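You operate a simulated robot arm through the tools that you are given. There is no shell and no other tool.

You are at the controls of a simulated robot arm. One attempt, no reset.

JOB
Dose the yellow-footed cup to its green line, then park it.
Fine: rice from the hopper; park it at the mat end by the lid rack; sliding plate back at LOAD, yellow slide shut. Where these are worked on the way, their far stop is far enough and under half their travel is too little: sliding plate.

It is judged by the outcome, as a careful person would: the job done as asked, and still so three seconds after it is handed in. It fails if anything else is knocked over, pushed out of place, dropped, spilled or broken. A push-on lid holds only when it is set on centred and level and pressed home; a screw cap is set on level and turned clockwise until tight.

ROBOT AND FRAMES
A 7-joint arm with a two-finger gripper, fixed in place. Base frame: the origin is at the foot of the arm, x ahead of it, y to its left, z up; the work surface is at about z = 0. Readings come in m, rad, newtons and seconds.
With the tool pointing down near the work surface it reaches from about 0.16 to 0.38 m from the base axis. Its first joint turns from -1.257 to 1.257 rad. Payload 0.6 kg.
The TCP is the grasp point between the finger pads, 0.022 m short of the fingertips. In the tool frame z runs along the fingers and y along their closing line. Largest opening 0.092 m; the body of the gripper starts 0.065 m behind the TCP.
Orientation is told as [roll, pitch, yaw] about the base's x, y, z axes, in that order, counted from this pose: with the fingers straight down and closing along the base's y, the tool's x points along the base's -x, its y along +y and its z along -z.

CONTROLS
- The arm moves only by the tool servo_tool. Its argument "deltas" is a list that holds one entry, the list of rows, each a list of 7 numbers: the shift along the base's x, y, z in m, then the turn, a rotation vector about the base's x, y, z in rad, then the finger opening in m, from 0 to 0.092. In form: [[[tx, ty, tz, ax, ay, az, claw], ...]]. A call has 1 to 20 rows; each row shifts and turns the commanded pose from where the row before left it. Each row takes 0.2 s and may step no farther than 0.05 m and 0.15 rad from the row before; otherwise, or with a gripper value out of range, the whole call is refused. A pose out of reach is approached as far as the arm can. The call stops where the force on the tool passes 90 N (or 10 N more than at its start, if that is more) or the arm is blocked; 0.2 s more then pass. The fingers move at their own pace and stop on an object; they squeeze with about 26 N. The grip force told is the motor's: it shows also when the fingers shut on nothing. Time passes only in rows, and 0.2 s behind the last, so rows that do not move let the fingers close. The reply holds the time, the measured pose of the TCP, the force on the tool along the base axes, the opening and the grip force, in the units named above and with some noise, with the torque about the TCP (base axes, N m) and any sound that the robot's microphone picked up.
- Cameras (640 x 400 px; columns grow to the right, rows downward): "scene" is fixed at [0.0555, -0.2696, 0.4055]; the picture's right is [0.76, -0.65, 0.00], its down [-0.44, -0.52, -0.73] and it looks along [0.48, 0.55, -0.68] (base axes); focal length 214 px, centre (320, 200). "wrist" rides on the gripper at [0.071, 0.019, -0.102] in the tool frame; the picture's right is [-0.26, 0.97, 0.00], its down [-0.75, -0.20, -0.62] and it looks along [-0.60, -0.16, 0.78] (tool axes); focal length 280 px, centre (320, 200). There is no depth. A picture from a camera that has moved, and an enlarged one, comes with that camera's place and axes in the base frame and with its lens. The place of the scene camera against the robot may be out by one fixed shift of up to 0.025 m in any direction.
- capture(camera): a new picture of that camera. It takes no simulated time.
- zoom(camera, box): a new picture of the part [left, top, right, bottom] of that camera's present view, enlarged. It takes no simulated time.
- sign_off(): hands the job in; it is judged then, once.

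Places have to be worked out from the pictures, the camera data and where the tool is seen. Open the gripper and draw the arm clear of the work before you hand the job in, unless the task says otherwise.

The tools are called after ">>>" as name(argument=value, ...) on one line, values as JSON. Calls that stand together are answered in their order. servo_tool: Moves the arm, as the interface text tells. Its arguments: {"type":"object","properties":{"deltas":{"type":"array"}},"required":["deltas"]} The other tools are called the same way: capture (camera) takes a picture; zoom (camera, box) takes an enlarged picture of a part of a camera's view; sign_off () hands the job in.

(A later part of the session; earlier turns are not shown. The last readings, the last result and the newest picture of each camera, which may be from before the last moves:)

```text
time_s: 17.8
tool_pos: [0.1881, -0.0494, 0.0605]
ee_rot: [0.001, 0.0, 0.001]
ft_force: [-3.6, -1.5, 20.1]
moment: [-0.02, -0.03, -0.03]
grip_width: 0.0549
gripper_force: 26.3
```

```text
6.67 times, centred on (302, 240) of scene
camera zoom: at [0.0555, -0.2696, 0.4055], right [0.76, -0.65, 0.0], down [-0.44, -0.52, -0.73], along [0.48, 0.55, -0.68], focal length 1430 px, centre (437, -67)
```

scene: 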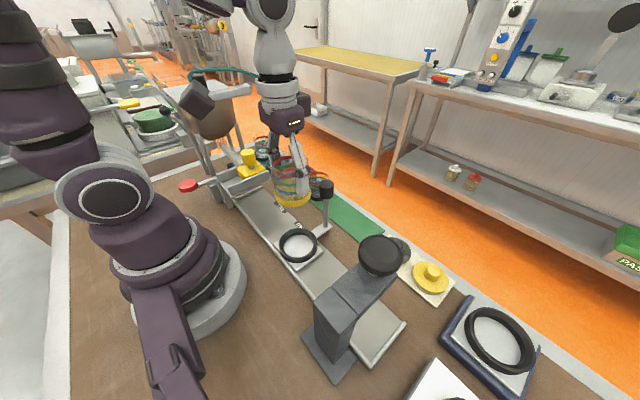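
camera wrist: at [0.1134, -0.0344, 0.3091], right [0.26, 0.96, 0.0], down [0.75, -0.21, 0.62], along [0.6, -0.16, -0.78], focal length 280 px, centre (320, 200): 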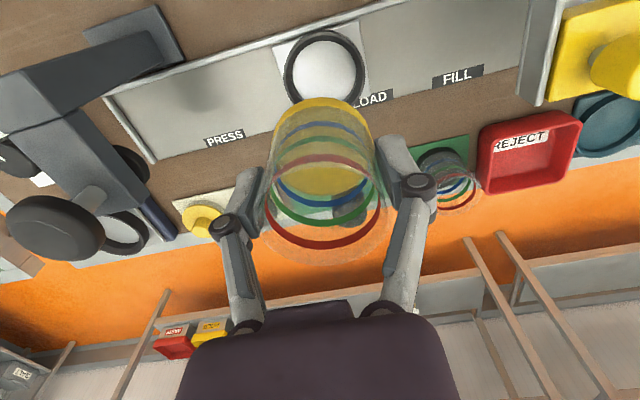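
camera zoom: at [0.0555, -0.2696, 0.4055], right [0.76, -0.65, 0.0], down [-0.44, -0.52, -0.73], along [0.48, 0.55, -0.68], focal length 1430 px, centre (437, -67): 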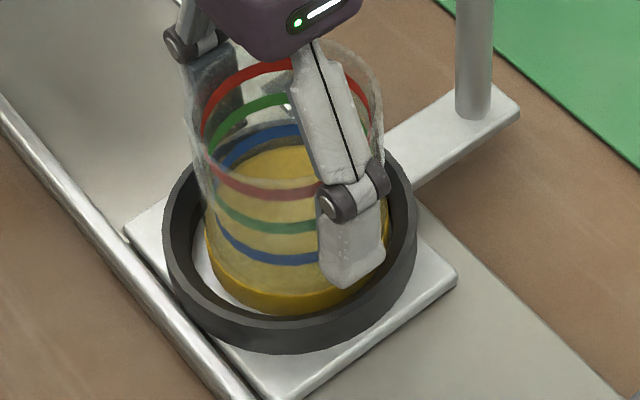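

Contact at 20 N. I check from the wrist that the foot is down on the floor and not on the rim.

>>> zoom(camera="wrist", box=[230, 30, 410, 180])

>>> zoom(camera="scene", box=[280, 225, 325, 265])

```text
2.67 times, centred on (320, 105) of wrist
camera zoom: at [0.1163, -0.0308, 0.1611], right [0.26, 0.97, 0.0], down [0.75, -0.2, 0.63], along [0.6, -0.16, -0.78], focal length 748 px, centre (320, 453)
```

zoom: 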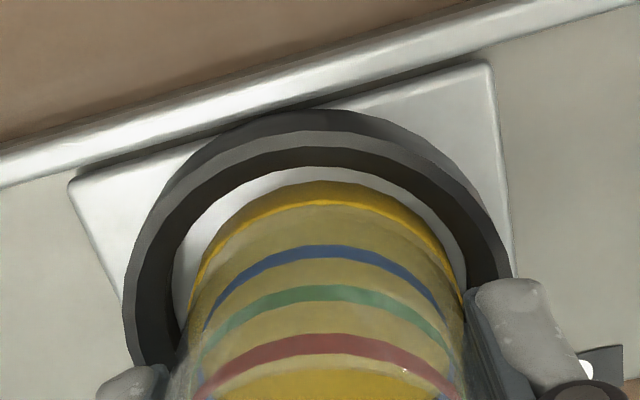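

```text
10.00 times, centred on (302, 245) of scene
camera zoom: at [0.0555, -0.2696, 0.4055], right [0.76, -0.65, 0.0], down [-0.44, -0.52, -0.73], along [0.48, 0.55, -0.68], focal length 2145 px, centre (495, -250)
```

zoom: 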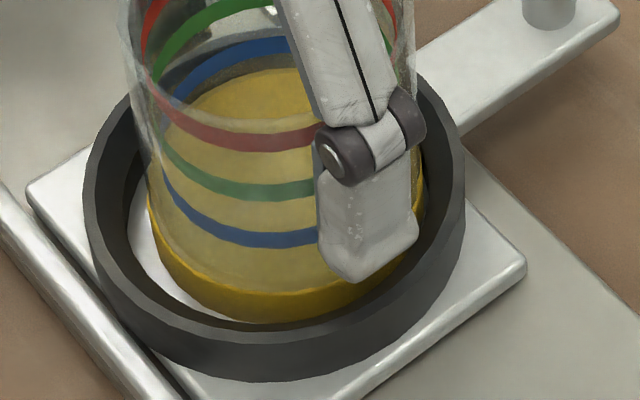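

The foot is seated inside the ring. I ease off the downward force slightly, open, and rise.

>>> servo_tool(deltas=[[[0, 0, 0.001, 0, 0, 0, 0.05], [0, 0, 0, 0, 0, 0, 0.065], [0, 0, 0, 0, 0, 0, 0.08], [0, 0, 0, 0, 0, 0, 0.08], [0, 0, 0.02, 0, 0, 0, 0.08], [0, 0, 0.03, 0, 0, 0, 0.08], [0, 0, 0.04, 0, 0, 0, 0.08], [0, 0, 0.05, 0, 0, 0, 0.08], [0, 0, 0, 0, 0, 0, 0.08]]])

>>> capture(camera="wrist")

>>> zoom(camera="scene", box=[250, 180, 350, 280])

```text
time_s: 19.8
tool_pos: [0.1884, -0.0495, 0.2007]
ee_rot: [0.0, 0.0, 0.0]
ft_force: [0.8, -0.1, -0.6]
moment: [0.01, 0.02, 0.01]
grip_width: 0.08
gripper_force: 0.1
```

```text
taken
camera wrist: at [0.1163, -0.0307, 0.3029], right [0.26, 0.97, 0.0], down [0.75, -0.2, 0.63], along [0.6, -0.16, -0.78], focal length 280 px, centre (320, 200)
```

wrist: 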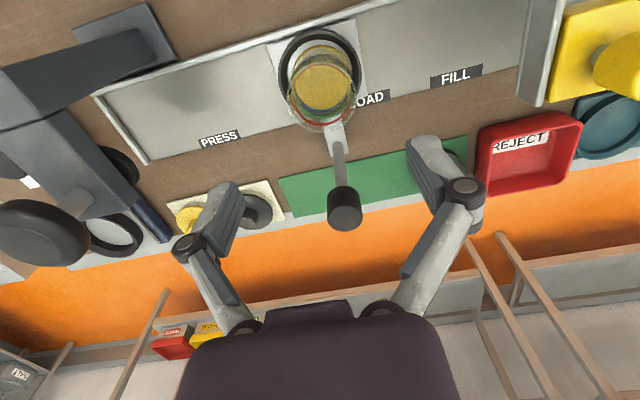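

```text
4.00 times, centred on (300, 230) of scene
camera zoom: at [0.0555, -0.2696, 0.4055], right [0.76, -0.65, 0.0], down [-0.44, -0.52, -0.73], along [0.48, 0.55, -0.68], focal length 858 px, centre (400, 80)
```

zoom: 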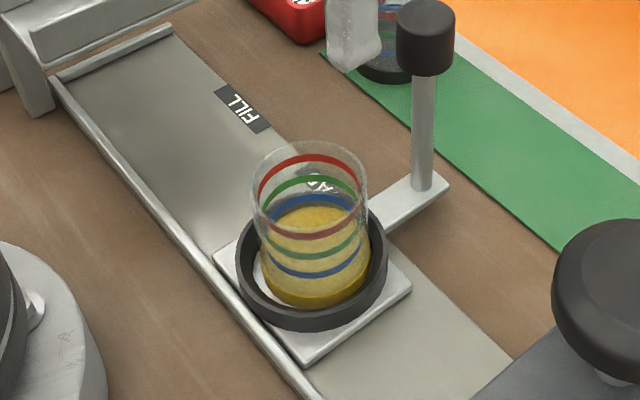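

The cup stands upright in the ring. Next is the plate's handle knob near (0.262, -0.050), top about z 0.136. I move over it with the fingers moderately open and verify before descending.

>>> servo_tool(deltas=[[[0.018, 0, 0, 0, 0, 0.15, 0.07], [0.018, 0, 0, 0, 0, 0.15, 0.07], [0.019, 0, 0, 0, 0, 0.15, 0.07], [0.019, 0, 0, 0, 0, 0.15, 0.07], [0, 0, 0, 0, 0, 0, 0.07]]])

>>> capture(camera="wrist")

>>> zoom(camera="wrist", box=[240, 50, 400, 170])

```text
time_s: 21.0
tool_pos: [0.2616, -0.0484, 0.2007]
ee_rot: [-0.001, 0.0, 0.602]
ft_force: [-0.5, -0.1, 0.3]
moment: [0.01, 0.01, 0.01]
grip_width: 0.0698
gripper_force: 0.1
```

```text
taken
camera wrist: at [0.1924, -0.0746, 0.3026], right [-0.33, 0.94, 0.0], down [0.74, 0.26, 0.62], along [0.59, 0.21, -0.78], focal length 280 px, centre (320, 200)
```

wrist: 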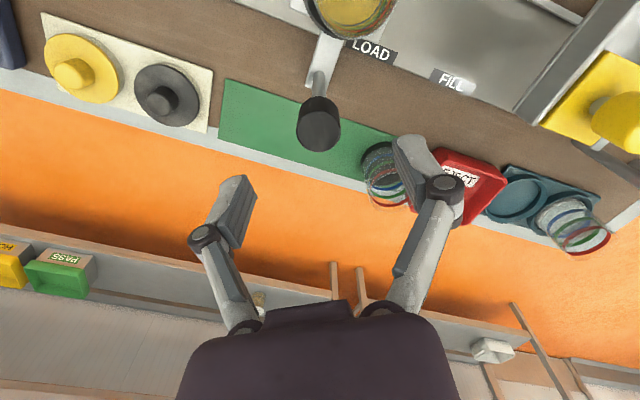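

```text
3.33 times, centred on (320, 110) of wrist
camera zoom: at [0.1924, -0.0746, 0.3026], right [-0.33, 0.94, 0.0], down [0.74, 0.26, 0.62], along [0.59, 0.21, -0.78], focal length 935 px, centre (320, 500)
```

zoom: 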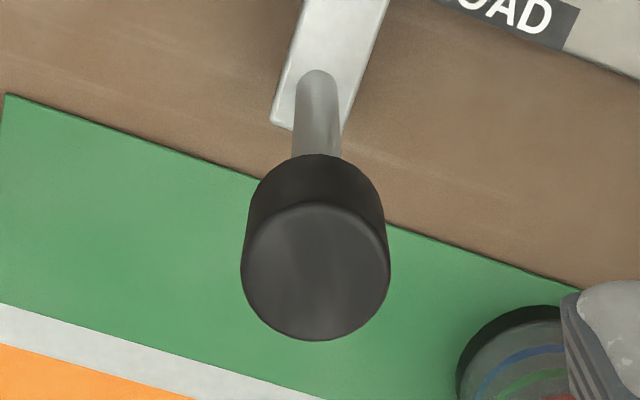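

The knob is centred between the fingers to about a millimetre. I descend to grip it at its mid-height and close.

>>> servo_tool(deltas=[[[0.0012, -0.0005, -0.025, 0, 0, 0, 0.07], [0, 0, -0.025, 0, 0, 0, 0.07], [0, 0, -0.02, 0, 0, 0, 0.07], [0, 0, -0.011, 0, 0, 0, 0.07], [0, 0, 0, 0, 0, 0, 0.05], [0, 0, 0, 0, 0, 0, 0.03], [0, 0, 0, 0, 0, 0, 0.022], [0, 0, 0, 0, 0, 0, 0.022]]])

>>> capture(camera="wrist")

>>> zoom(camera="scene", box=[250, 140, 400, 280])

```text
time_s: 22.8
tool_pos: [0.2648, -0.0515, 0.1192]
ee_rot: [0.001, -0.001, 0.6]
ft_force: [-0.8, 0.7, -6.3]
moment: [0.01, -0.05, -0.07]
grip_width: 0.0265
gripper_force: 27.9
```

```text
taken
camera wrist: at [0.1939, -0.075, 0.221], right [-0.33, 0.94, 0.0], down [0.74, 0.26, 0.62], along [0.59, 0.21, -0.78], focal length 280 px, centre (320, 200)
```

wrist: 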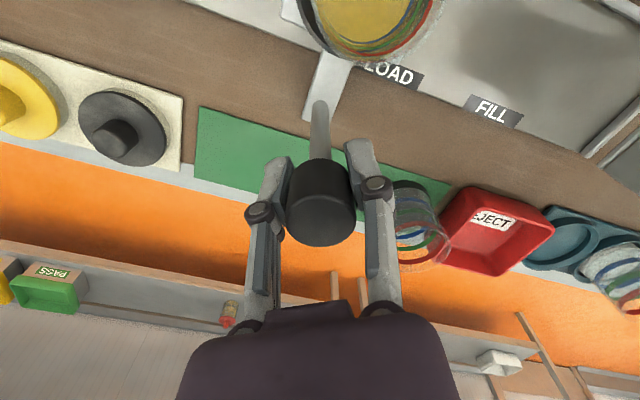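

```text
2.86 times, centred on (325, 210) of scene
camera zoom: at [0.0555, -0.2696, 0.4055], right [0.76, -0.65, 0.0], down [-0.44, -0.52, -0.73], along [0.48, 0.55, -0.68], focal length 613 px, centre (306, 171)
```

zoom: 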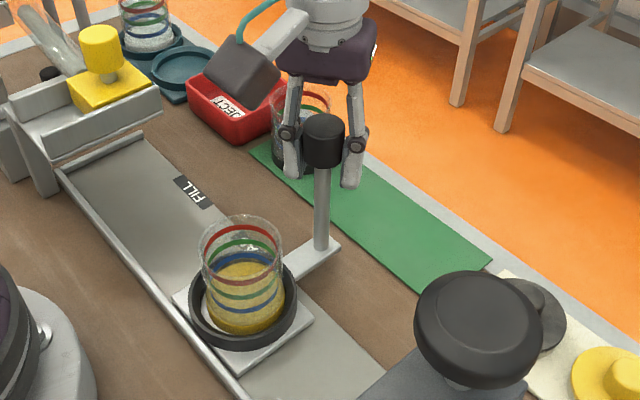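

The knob is held (0.0265 m). I slide the plate a first 6 cm toward FILL and check forces and view.

>>> servo_tool(deltas=[[[0, 0.005, 0, 0, 0, 0, 0.022], [0, 0.01, 0, 0, 0, 0, 0.022], [0, 0.015, 0, 0, 0, 0, 0.022], [0, 0.015, 0, 0, 0, 0, 0.022], [0, 0.01, 0, 0, 0, 0, 0.022], [0, 0.005, 0, 0, 0, 0, 0.022]]])

>>> capture(camera="scene")

>>> capture(camera="wrist")

```text
time_s: 24.2
tool_pos: [0.2647, 0.0091, 0.1199]
ee_rot: [0.0, -0.002, 0.601]
ft_force: [-2.2, -1.2, 21.5]
moment: [0.05, -0.05, -0.01]
grip_width: 0.0264
gripper_force: 27.6
```

```text
taken
```

scene: 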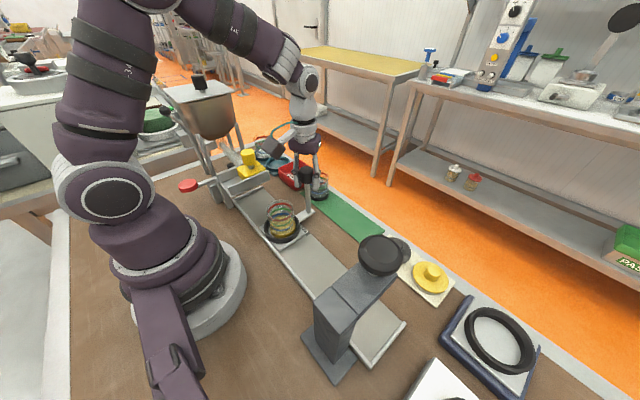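

```text
taken
camera wrist: at [0.1933, -0.0153, 0.2219], right [-0.33, 0.94, 0.0], down [0.74, 0.26, 0.63], along [0.59, 0.21, -0.78], focal length 280 px, centre (320, 200)
```

wrist: 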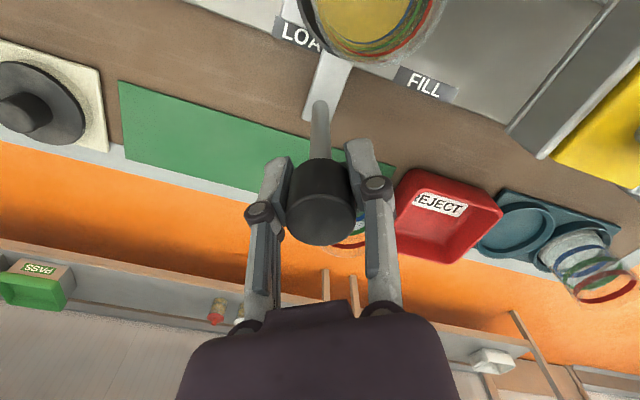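

The plate slides freely and the cup rides along. Before it goes under the gate, I check the vertical clearance between the cup rim and the channel's underside.

>>> zoom(camera="scene", box=[210, 140, 330, 250])

>>> zoom(camera="wrist", box=[440, 0, 640, 200])

```text
3.64 times, centred on (270, 195) of scene
camera zoom: at [0.0555, -0.2696, 0.4055], right [0.76, -0.65, 0.0], down [-0.44, -0.52, -0.73], along [0.48, 0.55, -0.68], focal length 780 px, centre (502, 218)
```

zoom: 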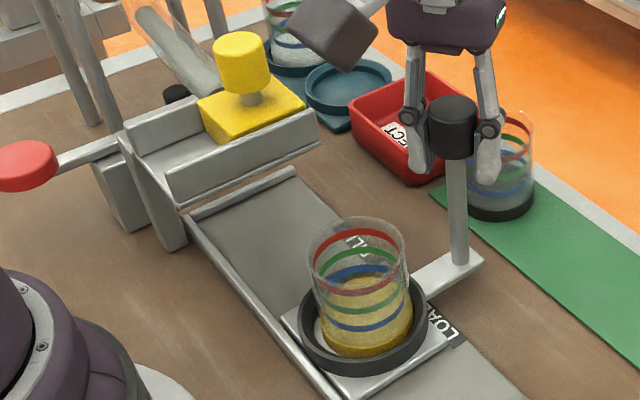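

```text
2.00 times, centred on (540, 100) of wrist
camera zoom: at [0.1933, -0.0153, 0.2219], right [-0.33, 0.94, 0.0], down [0.74, 0.26, 0.63], along [0.59, 0.21, -0.78], focal length 561 px, centre (-120, 400)
```

zoom: 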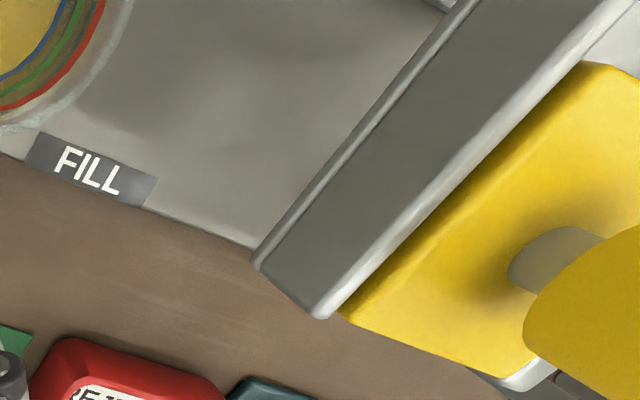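

Triangulation puts the channel's underside near z 0.085–0.09 and the cup rim near 0.077, so it should pass. I move on in steps, watching force, and stop just before the rim reaches the wall.

>>> servo_tool(deltas=[[[0, 0.005, 0.001, 0, 0, 0, 0.022], [0, 0.01, 0, 0, 0, 0, 0.022], [0, 0.015, 0, 0, 0, 0, 0.022], [0, 0.01, 0, 0, 0, 0, 0.022], [0, 0, 0, 0, 0, 0, 0.022]]])

>>> zoom(camera="scene", box=[210, 130, 330, 240])

>>> capture(camera="wrist")

```text
time_s: 25.4
tool_pos: [0.2644, 0.0503, 0.1204]
ee_rot: [0.0, 0.0, 0.6]
ft_force: [-11.1, 1.3, 21.7]
moment: [0.13, -0.09, 0.0]
grip_width: 0.0266
gripper_force: 28.0
```

```text
3.64 times, centred on (270, 185) of scene
camera zoom: at [0.0555, -0.2696, 0.4055], right [0.76, -0.65, 0.0], down [-0.44, -0.52, -0.73], along [0.48, 0.55, -0.68], focal length 780 px, centre (502, 254)
```

zoom: 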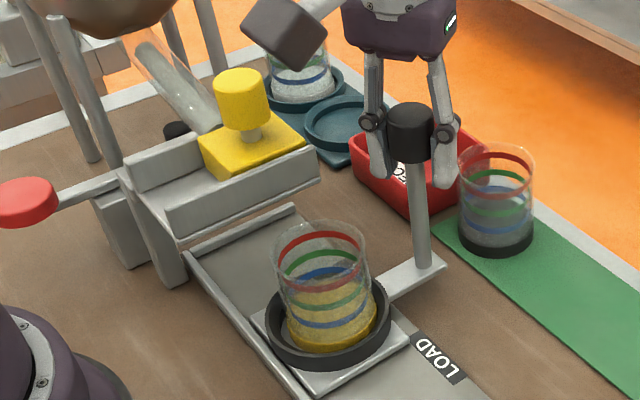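

```text
taken
camera wrist: at [0.1936, 0.0249, 0.2216], right [-0.33, 0.94, 0.0], down [0.74, 0.26, 0.62], along [0.59, 0.21, -0.78], focal length 280 px, centre (320, 200)
```

wrist: 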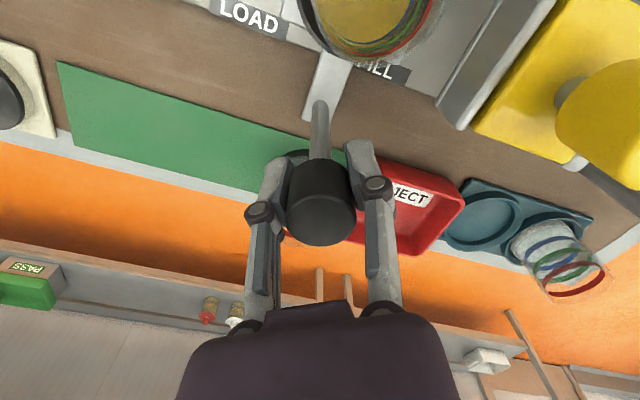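

The plate still tracks well. I ease the small side load and advance 2 cm so the rim just starts under the front wall, then check.

>>> servo_tool(deltas=[[[-0.0005, 0.005, 0.001, 0, 0, 0, 0.022], [0, 0.01, 0, 0, 0, 0, 0.022], [0, 0.01, 0, 0, 0, 0, 0.022], [0, 0, 0, 0, 0, 0, 0.022]]])

>>> zoom(camera="scene", box=[210, 130, 330, 240])

>>> capture(camera="wrist")

```text
time_s: 26.4
tool_pos: [0.2634, 0.0743, 0.1216]
ee_rot: [0.001, 0.0, 0.601]
ft_force: [5.2, 0.2, -25.6]
moment: [0.1, -0.14, 0.03]
grip_width: 0.0266
gripper_force: 28.1
```

```text
3.64 times, centred on (270, 185) of scene
camera zoom: at [0.0556, -0.2696, 0.4055], right [0.76, -0.65, 0.0], down [-0.44, -0.52, -0.73], along [0.48, 0.55, -0.68], focal length 780 px, centre (502, 254)
```

zoom: 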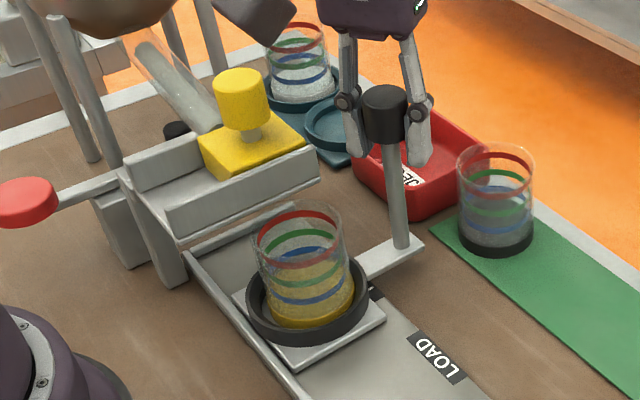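

```text
taken
camera wrist: at [0.1933, 0.0506, 0.2232], right [-0.33, 0.94, 0.0], down [0.74, 0.26, 0.62], along [0.59, 0.21, -0.78], focal length 280 px, centre (320, 200)
```

wrist: 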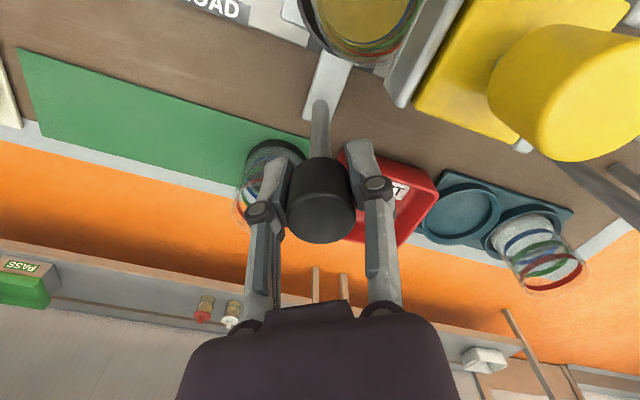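

No contact force in y as the rim begins to pass. I correct z slightly and advance another 2 cm.

>>> servo_tool(deltas=[[[0, 0.005, -0.0005, 0, 0, 0, 0.022], [0, 0.008, 0, 0, 0, 0, 0.022], [0, 0.007, 0, 0, 0, 0, 0.022], [0, 0, 0, 0, 0, 0, 0.022]]])

>>> zoom(camera="scene", box=[210, 130, 330, 240])

```text
time_s: 27.4
tool_pos: [0.2643, 0.0969, 0.1216]
ee_rot: [-0.001, -0.002, 0.599]
ft_force: [4.9, 0.3, 22.6]
moment: [0.03, -0.15, -0.01]
grip_width: 0.0267
gripper_force: 28.4
```

```text
3.64 times, centred on (270, 185) of scene
camera zoom: at [0.0555, -0.2696, 0.4055], right [0.76, -0.65, 0.0], down [-0.44, -0.52, -0.73], along [0.48, 0.55, -0.68], focal length 780 px, centre (502, 254)
```

zoom: 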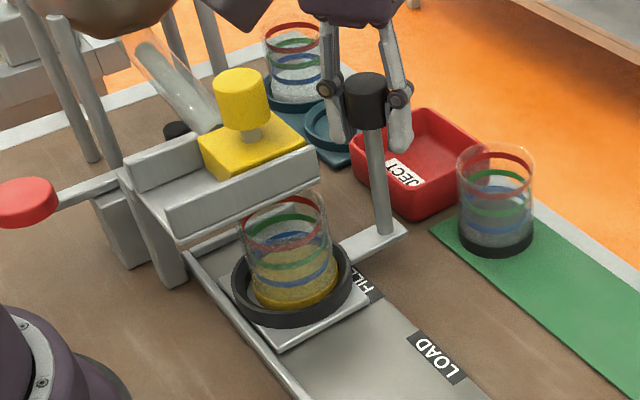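

The rim passes under the wall without contact. I continue toward the FILL stop.

>>> servo_tool(deltas=[[[0, 0.005, 0.0003, 0, 0, 0, 0.022], [0, 0.007, 0, 0, 0, 0, 0.022], [0, 0.006, 0, 0, 0, 0, 0.022], [0, 0.004, 0, 0, 0, 0, 0.022], [0, 0, 0, 0, 0, 0, 0.022]]])

>>> zoom(camera="scene", box=[210, 130, 330, 240])

>>> capture(camera="wrist")

```text
time_s: 28.6
tool_pos: [0.2636, 0.1175, 0.1216]
ee_rot: [0.002, 0.003, 0.602]
ft_force: [-9.2, 3.4, 19.1]
moment: [-0.03, 0.11, 0.01]
grip_width: 0.0268
gripper_force: 27.9
```

```text
3.64 times, centred on (270, 185) of scene
camera zoom: at [0.0555, -0.2696, 0.4055], right [0.76, -0.65, 0.0], down [-0.44, -0.52, -0.73], along [0.48, 0.55, -0.68], focal length 780 px, centre (502, 254)
```

zoom: 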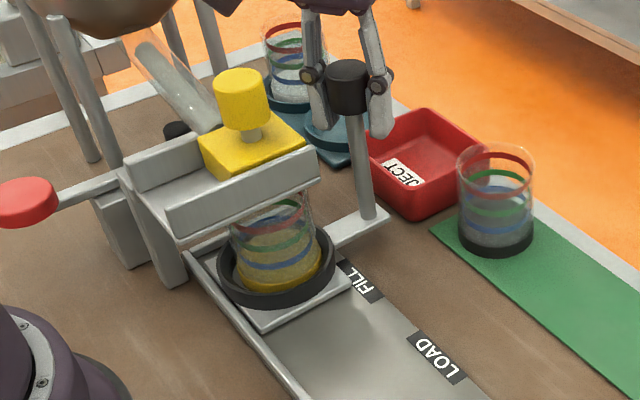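

```text
taken
camera wrist: at [0.1935, 0.0921, 0.2228], right [-0.33, 0.94, 0.0], down [0.74, 0.26, 0.62], along [0.59, 0.21, -0.78], focal length 280 px, centre (320, 200)
```

wrist: 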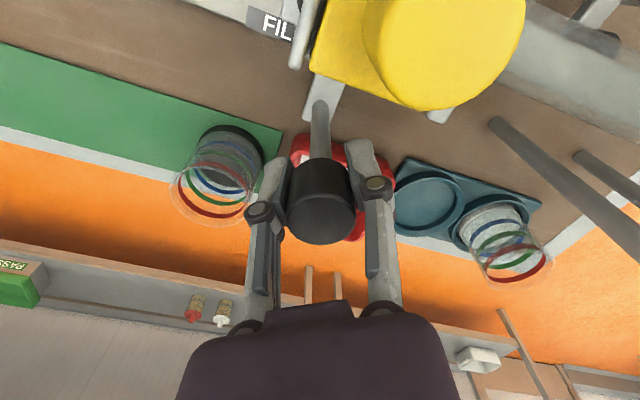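

No stop yet. I keep going in 5 mm steps until the stop shows in the y force.

>>> servo_tool(deltas=[[[0, 0.004, 0.0003, 0, 0, 0, 0.022], [0, 0.004, 0, 0, 0, 0, 0.022], [0, 0.003, 0, 0, 0, 0, 0.022], [0, 0, 0, 0, 0, 0, 0.022]]])

>>> zoom(camera="scene", box=[210, 130, 330, 240])

```text
time_s: 29.6
tool_pos: [0.2624, 0.1268, 0.1217]
ee_rot: [-0.001, 0.002, 0.599]
ft_force: [9.1, -30.0, -11.2]
moment: [0.1, 0.1, -0.08]
grip_width: 0.0401
gripper_force: 12.9
```

```text
3.64 times, centred on (270, 185) of scene
camera zoom: at [0.0555, -0.2696, 0.4055], right [0.76, -0.65, 0.0], down [-0.44, -0.52, -0.73], along [0.48, 0.55, -0.68], focal length 780 px, centre (502, 254)
```

zoom: 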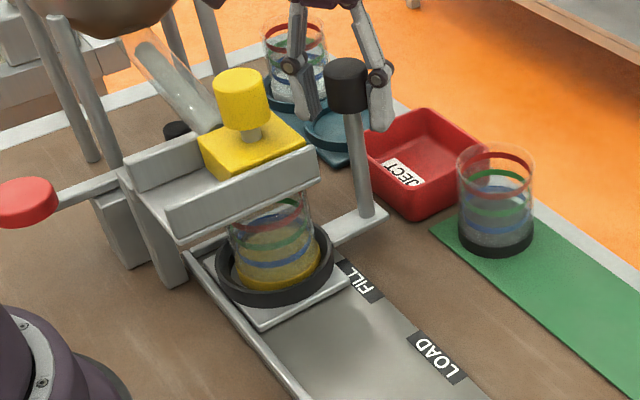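

The stop is reached: y force is -30 N and the knob no longer moves. I back off to centre on the knob, open, and rise.

>>> servo_tool(deltas=[[[0, -0.004, 0, 0, 0, 0, 0.035], [0, -0.003, 0, 0, 0, 0, 0.05], [0, 0, 0, 0, 0, 0, 0.07], [0, 0, 0, 0, 0, 0, 0.07], [0, 0, 0.02, 0, 0, 0, 0.07], [0, 0, 0.03, 0, 0, 0, 0.07], [0, 0, 0.03, 0, 0, 0, 0.07], [0, 0, 0, 0, 0, 0, 0.07]]])

>>> capture(camera="wrist")

>>> zoom(camera="scene", box=[210, 130, 330, 240])

```text
time_s: 31.4
tool_pos: [0.2625, 0.1208, 0.2022]
ee_rot: [0.0, 0.0, 0.6]
ft_force: [-1.2, -0.7, 1.4]
moment: [0.0, -0.01, 0.01]
grip_width: 0.07
gripper_force: 0.0
```

```text
taken
camera wrist: at [0.1921, 0.0947, 0.3038], right [-0.33, 0.94, 0.0], down [0.74, 0.26, 0.62], along [0.59, 0.21, -0.78], focal length 280 px, centre (320, 200)
```

wrist: 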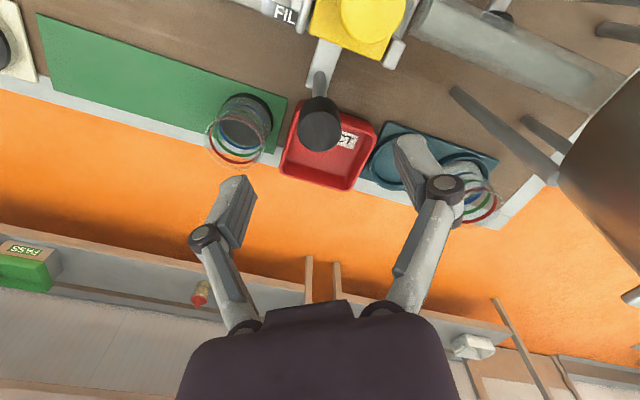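

```text
3.64 times, centred on (270, 185) of scene
camera zoom: at [0.0555, -0.2696, 0.4055], right [0.76, -0.65, 0.0], down [-0.44, -0.52, -0.73], along [0.48, 0.55, -0.68], focal length 780 px, centre (502, 254)
```

zoom: 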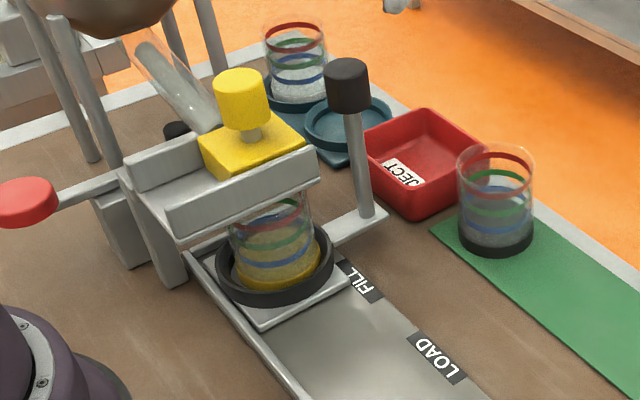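

The plate sits at the FILL stop and the green line remains visible below the gate wall. Now I move above the yellow slide's knob, near (0.196, 0.122), with the camera on the -y side, to inspect how it is set.

>>> servo_tool(deltas=[[[-0.005, -0.006, 0.015, 0, 0, 0.15, 0.07], [-0.01, -0.006, 0.015, 0, 0, 0.15, 0.07], [-0.012, -0.006, 0.01, 0, 0, 0.15, 0.07], [-0.012, -0.006, 0, 0, 0, 0.15, 0.07], [-0.012, -0.006, 0, 0, 0, 0.15, 0.07], [-0.012, -0.005, 0, 0, 0, 0.15, 0.07], [-0.002, 0, 0, 0, 0, 0.07, 0.07], [0, 0, 0, 0, 0, 0, 0.07]]])

>>> capture(camera="wrist")

>>> zoom(camera="wrist", box=[230, 40, 410, 180])

>>> capture(camera="scene")

```text
time_s: 33.2
tool_pos: [0.1987, 0.0853, 0.2418]
ee_rot: [0.0, 0.001, 1.571]
ft_force: [-0.4, 0.5, 0.3]
moment: [0.03, 0.02, -0.01]
grip_width: 0.0702
gripper_force: 0.0
```

```text
taken
camera wrist: at [0.1774, 0.0144, 0.3427], right [-0.96, 0.26, 0.0], down [0.2, 0.75, 0.63], along [0.16, 0.6, -0.78], focal length 280 px, centre (320, 200)
```

wrist: 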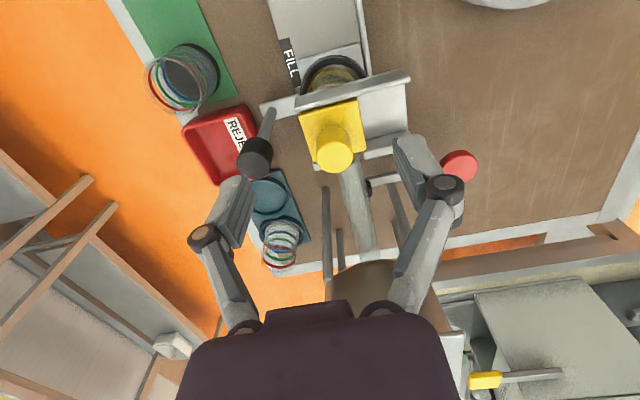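

```text
2.86 times, centred on (320, 110) of wrist
camera zoom: at [0.1774, 0.0144, 0.3427], right [-0.96, 0.26, 0.0], down [0.2, 0.75, 0.63], along [0.16, 0.6, -0.78], focal length 801 px, centre (320, 457)
```

zoom: 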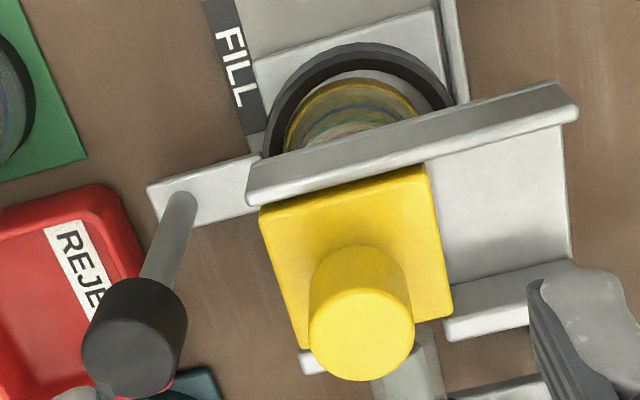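

```text
taken
```

scene: 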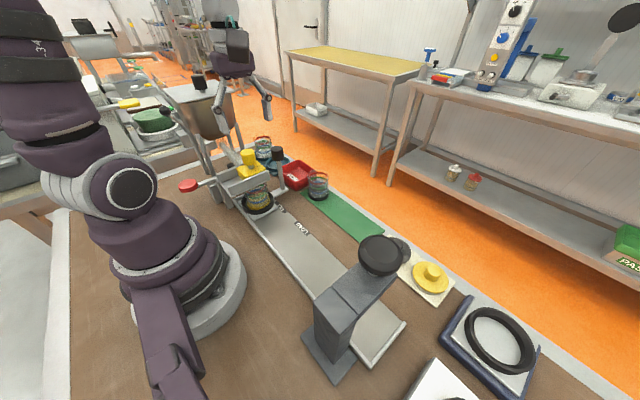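

The yellow block covers the outlet above the cup. The channel is free toward -x, so opening means moving the knob toward the robot. Before going down I check the hopper's clearance behind the gripper.

>>> zoom(camera="scene", box=[150, 30, 300, 220])

>>> zoom(camera="wrist", box=[280, 160, 480, 330])

```text
2.11 times, centred on (225, 125) of scene
camera zoom: at [0.0555, -0.2696, 0.4055], right [0.76, -0.65, 0.0], down [-0.44, -0.52, -0.73], along [0.48, 0.55, -0.68], focal length 452 px, centre (520, 358)
```

zoom: 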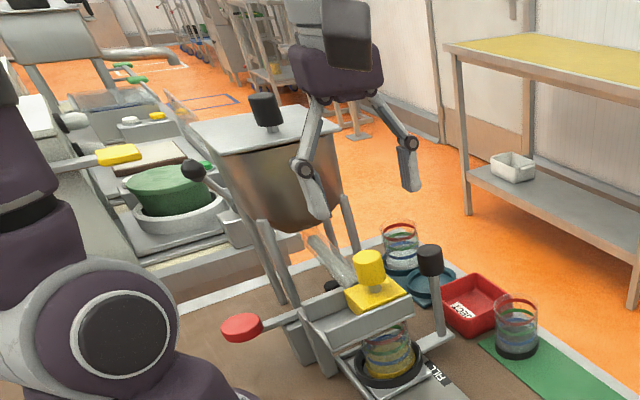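

```text
2.35 times, centred on (380, 245) of wrist
camera zoom: at [0.1774, 0.0144, 0.3427], right [-0.96, 0.26, 0.0], down [0.2, 0.75, 0.63], along [0.16, 0.6, -0.78], focal length 660 px, centre (179, 94)
```

zoom: 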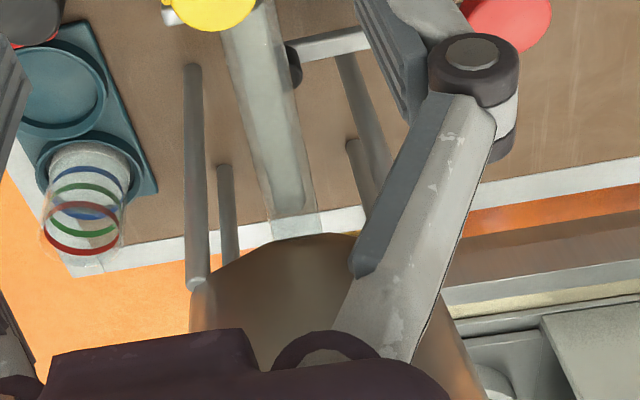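

The hopper lid is at about y 0.23 or more and the bowl front at y 0.19 or more, so there is room. I move directly over the slide knob at a moderate height and recheck alignment.

>>> servo_tool(deltas=[[[-0.001, 0.014, 0, 0, 0, 0, 0.07], [-0.001, 0.014, -0.01, 0, 0, 0, 0.07], [0, 0.01, -0.02, 0, 0, 0, 0.07], [0, 0, 0, 0, 0, 0, 0.07]]])

>>> capture(camera="wrist")

>>> zoom(camera="wrist", box=[230, 40, 410, 180])

>>> zoom(camera="scene", box=[170, 30, 310, 220])

```text
time_s: 34.2
tool_pos: [0.1957, 0.1237, 0.2099]
ee_rot: [0.002, 0.001, 1.57]
ft_force: [-0.4, 0.0, 0.1]
moment: [0.01, 0.03, 0.03]
grip_width: 0.07
gripper_force: 0.0
```

```text
taken
camera wrist: at [0.1747, 0.0523, 0.3116], right [-0.96, 0.26, 0.0], down [0.21, 0.75, 0.62], along [0.16, 0.6, -0.78], focal length 280 px, centre (320, 200)
```

wrist: 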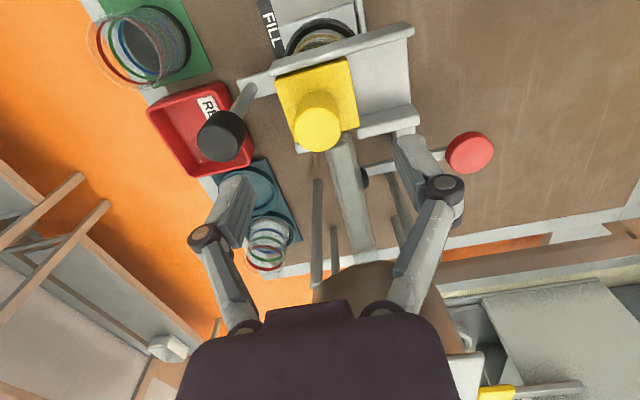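

```text
2.86 times, centred on (320, 110) of wrist
camera zoom: at [0.1747, 0.0523, 0.3116], right [-0.96, 0.26, 0.0], down [0.21, 0.75, 0.62], along [0.16, 0.6, -0.78], focal length 801 px, centre (320, 457)
```

zoom: 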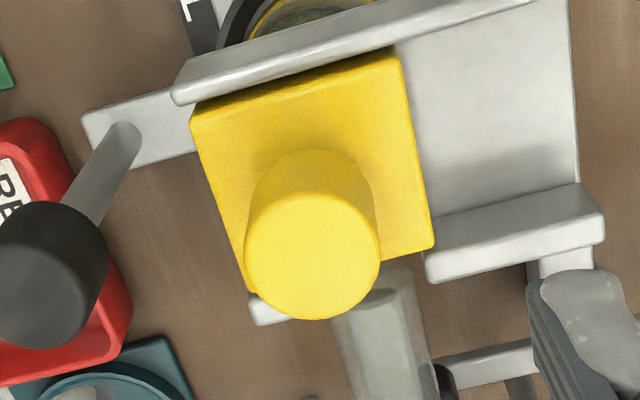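

```text
2.11 times, centred on (240, 125) of scene
camera zoom: at [0.0555, -0.2696, 0.4055], right [0.76, -0.65, 0.0], down [-0.44, -0.52, -0.73], along [0.48, 0.55, -0.68], focal length 452 px, centre (488, 358)
```

zoom: 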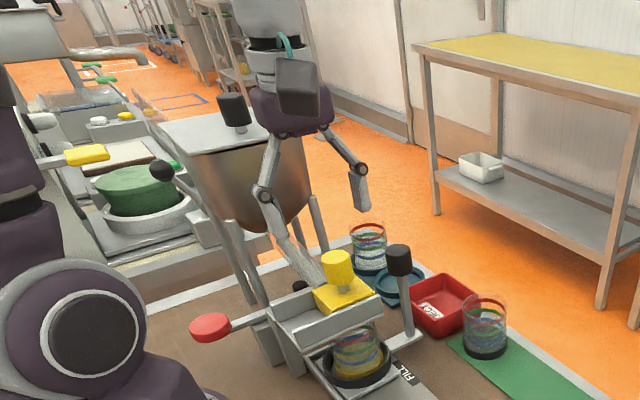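

The slide knob is at about (0.197, 0.122), top near z 0.154. I make a small correction, descend to its mid-height and close on it.

>>> servo_tool(deltas=[[[0.0014, -0.0018, -0.02, 0, 0, 0, 0.07], [0, 0, -0.02, 0, 0, 0, 0.07], [0, 0, -0.02, 0, 0, 0, 0.07], [0, 0, -0.01, 0, 0, 0, 0.07], [0, 0, 0, 0, 0, 0, 0.05], [0, 0, 0, 0, 0, 0, 0.03], [0, 0, 0, 0, 0, 0, 0.022], [0, 0, 0, 0, 0, 0, 0.022]]])

>>> capture(camera="wrist")

>>> zoom(camera="scene", box=[200, 110, 320, 230])

```text
time_s: 36.0
tool_pos: [0.1979, 0.1229, 0.1423]
ee_rot: [0.001, -0.002, 1.571]
ft_force: [-17.1, -1.6, 55.7]
moment: [-0.08, 1.38, 0.08]
grip_width: 0.0416
gripper_force: 27.8
```

```text
taken
camera wrist: at [0.1766, 0.0509, 0.243], right [-0.96, 0.26, 0.0], down [0.2, 0.75, 0.63], along [0.16, 0.6, -0.78], focal length 280 px, centre (320, 200)
```

wrist: 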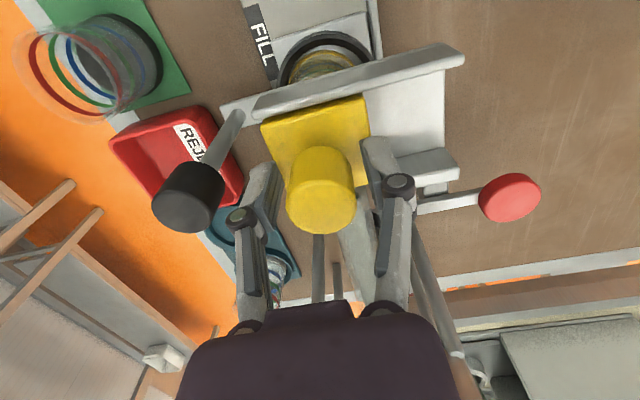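

```text
3.33 times, centred on (260, 170) of scene
camera zoom: at [0.0554, -0.2697, 0.4055], right [0.76, -0.65, 0.0], down [-0.44, -0.52, -0.73], along [0.48, 0.55, -0.68], focal length 715 px, centre (520, 300)
```

zoom: 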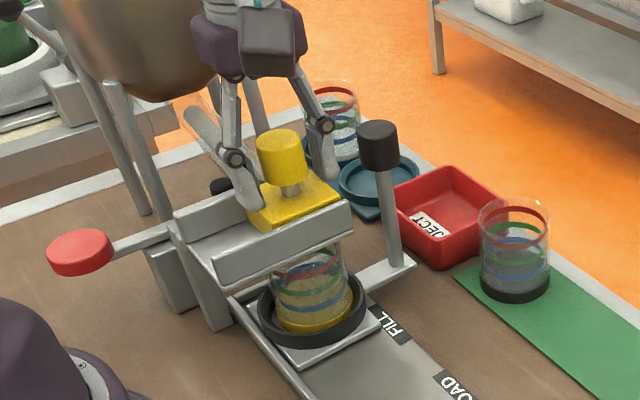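

The -x fingertip is pressing down on the slide block, with 55 N upward offset toward -x, so I'm too low. I open slightly, rise about 8 mm, then close on the knob again.

>>> servo_tool(deltas=[[[0, 0, 0.003, 0, 0, 0, 0.05], [0, 0, 0.005, 0, 0, 0, 0.05], [0, 0, 0.001, 0, 0, 0, 0.05], [0, 0, 0, 0, 0, 0, 0.05]]])

>>> zoom(camera="wrist", box=[220, 90, 420, 240])

>>> zoom(camera="scene", box=[220, 120, 290, 190])

```text
time_s: 37.0
tool_pos: [0.1972, 0.122, 0.1504]
ee_rot: [0.0, 0.001, 1.569]
ft_force: [0.5, -0.6, 0.4]
moment: [0.0, -0.02, 0.01]
grip_width: 0.0502
gripper_force: 0.0
```

```text
2.67 times, centred on (320, 165) of wrist
camera zoom: at [0.1771, 0.0506, 0.2515], right [-0.96, 0.26, 0.0], down [0.21, 0.75, 0.62], along [0.16, 0.6, -0.78], focal length 748 px, centre (320, 293)
```

zoom: 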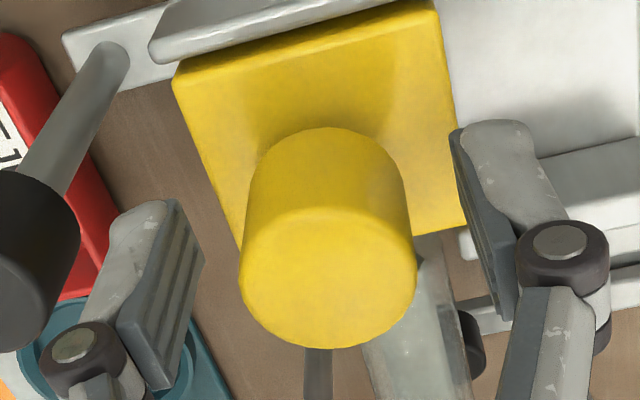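

```text
5.71 times, centred on (255, 155) of scene
camera zoom: at [0.0555, -0.2696, 0.4055], right [0.76, -0.65, 0.0], down [-0.44, -0.52, -0.73], along [0.48, 0.55, -0.68], focal length 1226 px, centre (691, 457)
```

zoom: 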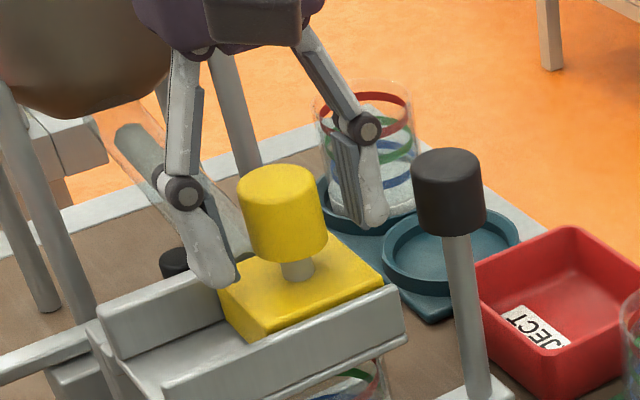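

I'm free of contact now with the tips just above the block. I close on the knob at this height.

>>> servo_tool(deltas=[[[0, 0, 0, 0, 0, 0, 0.04], [0, 0, 0, 0, 0, 0, 0.03], [0, 0, 0, 0, 0, 0, 0.022], [0, 0, 0, 0, 0, 0, 0.022]]])

>>> zoom(camera="wrist", box=[220, 90, 420, 240])

>>> zoom(camera="scene", box=[220, 120, 290, 190])

```text
time_s: 38.0
tool_pos: [0.1978, 0.1225, 0.1498]
ee_rot: [0.001, 0.001, 1.57]
ft_force: [-9.8, 0.1, 0.5]
moment: [-0.11, 0.14, 0.0]
grip_width: 0.029
gripper_force: 5.0
```

```text
2.67 times, centred on (320, 165) of wrist
camera zoom: at [0.1769, 0.0507, 0.2514], right [-0.96, 0.26, 0.0], down [0.21, 0.75, 0.62], along [0.16, 0.6, -0.78], focal length 748 px, centre (320, 293)
```

zoom: 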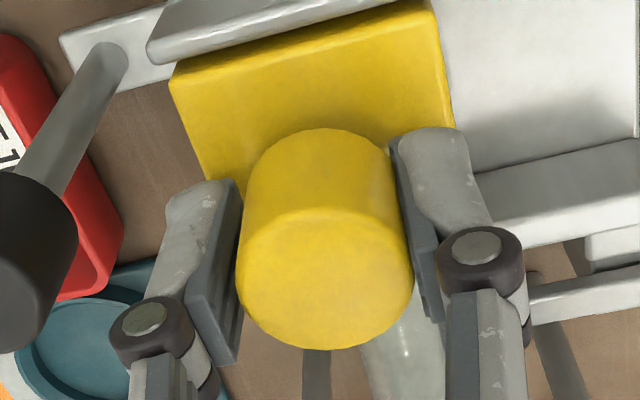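

```text
5.71 times, centred on (255, 155) of scene
camera zoom: at [0.0555, -0.2696, 0.4055], right [0.76, -0.65, 0.0], down [-0.44, -0.52, -0.73], along [0.48, 0.55, -0.68], focal length 1226 px, centre (691, 457)
```

zoom: 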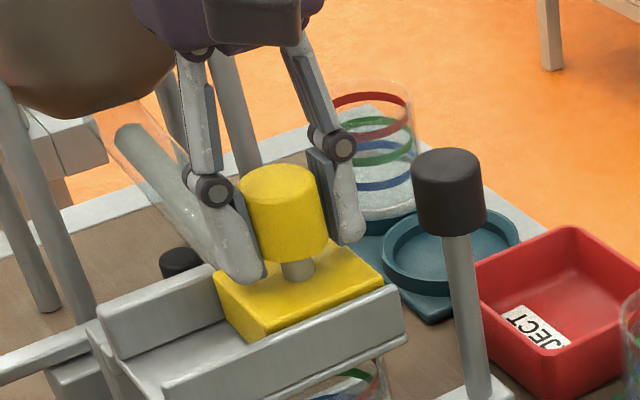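

The fingers are just reaching the knob. I hold for a moment so they close fully.

>>> servo_tool(deltas=[[[0, 0, 0, 0, 0, 0, 0.022], [0, 0, 0, 0, 0, 0, 0.022]]])

>>> zoom(camera="scene", box=[220, 120, 290, 190])

```text
time_s: 38.6
tool_pos: [0.1971, 0.1218, 0.1502]
ee_rot: [0.002, -0.001, 1.57]
ft_force: [-11.6, 1.4, -4.9]
moment: [0.02, 0.08, -0.02]
grip_width: 0.029
gripper_force: 4.8
```

```text
5.71 times, centred on (255, 155) of scene
camera zoom: at [0.0555, -0.2696, 0.4055], right [0.76, -0.65, 0.0], down [-0.44, -0.52, -0.73], along [0.48, 0.55, -0.68], focal length 1226 px, centre (691, 457)
```

zoom: 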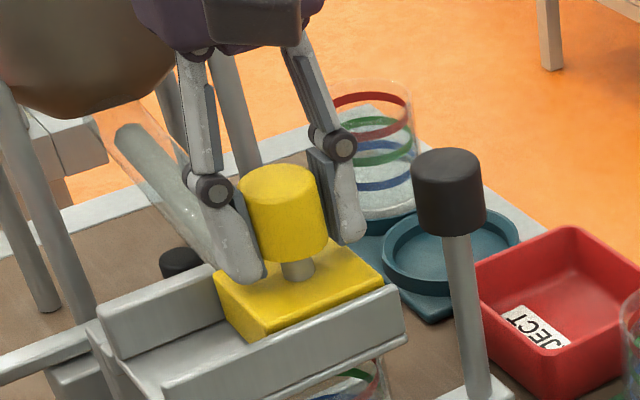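

The slide is firmly against its +x (shut) stop and the knob is caged between the pads. I crack it open 12 mm toward -x and look at what flows; time stands still between calls.

>>> servo_tool(deltas=[[[-0.012, 0, 0, 0, 0, 0, 0.022]]])

>>> zoom(camera="scene", box=[220, 120, 300, 220])

>>> capture(camera="wrist")

```text
time_s: 39.0
tool_pos: [0.1855, 0.1224, 0.1511]
ee_rot: [0.0, -0.001, 1.567]
ft_force: [1.1, -9.6, -1.2]
moment: [0.16, 0.05, 0.11]
grip_width: 0.0261
gripper_force: 24.3
```

```text
4.00 times, centred on (260, 170) of scene
camera zoom: at [0.0555, -0.2697, 0.4055], right [0.76, -0.65, 0.0], down [-0.44, -0.52, -0.73], along [0.48, 0.55, -0.68], focal length 858 px, centre (560, 320)
```

zoom: 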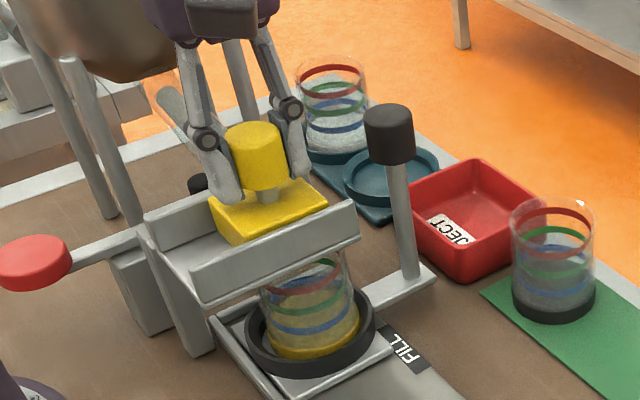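

```text
taken
camera wrist: at [0.1652, 0.0511, 0.2522], right [-0.96, 0.27, 0.0], down [0.21, 0.75, 0.62], along [0.17, 0.6, -0.78], focal length 280 px, centre (320, 200)
```

wrist: 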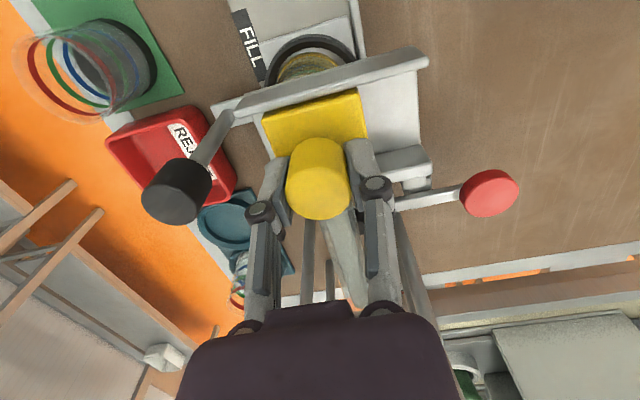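

The slide moves and nothing flows yet. I open a little further and look again.

>>> servo_tool(deltas=[[[-0.006, 0, 0, 0, 0, 0, 0.022]]])

>>> zoom(camera="scene", box=[220, 120, 300, 220])

>>> zoom(camera="wrist", box=[220, 20, 460, 220])

```text
time_s: 39.4
tool_pos: [0.1805, 0.1216, 0.1507]
ee_rot: [-0.001, 0.0, 1.571]
ft_force: [1.3, -0.4, -4.9]
moment: [-0.17, 0.07, -0.13]
grip_width: 0.0259
gripper_force: 27.6
```

```text
4.00 times, centred on (260, 170) of scene
camera zoom: at [0.0555, -0.2696, 0.4055], right [0.76, -0.65, 0.0], down [-0.44, -0.52, -0.73], along [0.48, 0.55, -0.68], focal length 858 px, centre (560, 320)
```

zoom: 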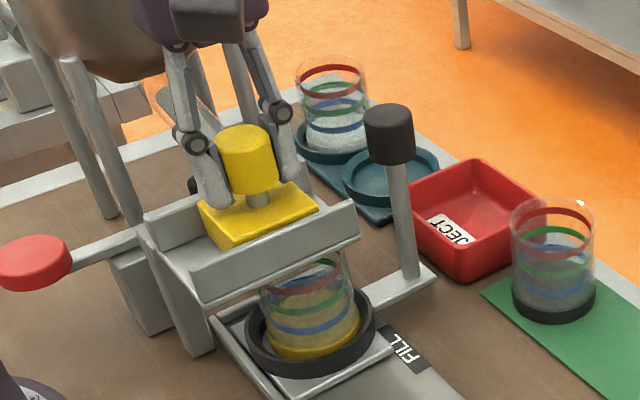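

```text
2.00 times, centred on (340, 120) of wrist
camera zoom: at [0.1595, 0.0509, 0.2521], right [-0.96, 0.26, 0.0], down [0.2, 0.75, 0.63], along [0.16, 0.6, -0.78], focal length 561 px, centre (280, 360)
```

zoom: 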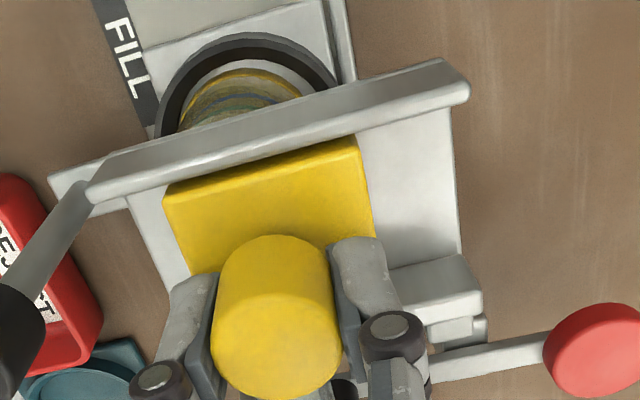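

Still no flow. I continue opening in small steps.

>>> servo_tool(deltas=[[[-0.005, 0, 0, 0, 0, 0, 0.022]]])

>>> zoom(camera="scene", box=[220, 120, 300, 220])

>>> zoom(camera="wrist", box=[220, 20, 460, 220])

```text
time_s: 39.8
tool_pos: [0.1746, 0.1224, 0.1511]
ee_rot: [-0.002, -0.003, 1.57]
ft_force: [0.8, 9.5, 4.3]
moment: [-0.34, 0.07, -0.04]
grip_width: 0.0265
gripper_force: 27.8
```

```text
4.00 times, centred on (260, 170) of scene
camera zoom: at [0.0555, -0.2696, 0.4055], right [0.76, -0.65, 0.0], down [-0.44, -0.52, -0.73], along [0.48, 0.55, -0.68], focal length 858 px, centre (560, 320)
```

zoom: 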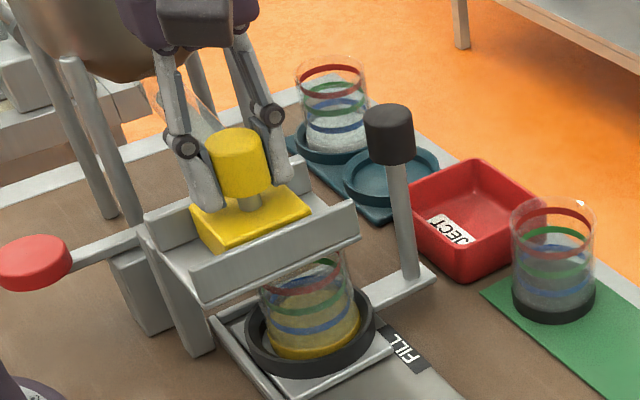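

```text
2.00 times, centred on (340, 120) of wrist
camera zoom: at [0.1549, 0.0507, 0.252], right [-0.97, 0.26, 0.0], down [0.2, 0.75, 0.63], along [0.16, 0.6, -0.78], focal length 561 px, centre (280, 360)
```

zoom: 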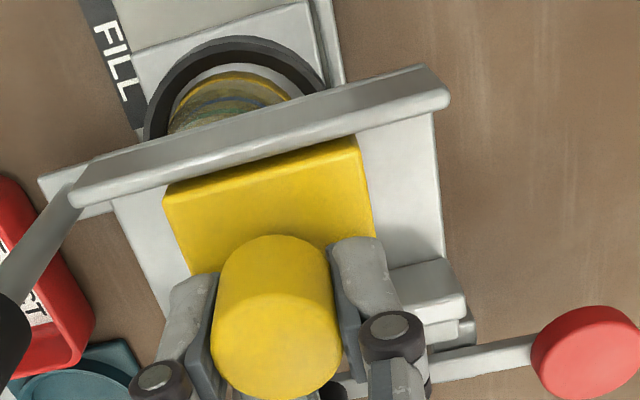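

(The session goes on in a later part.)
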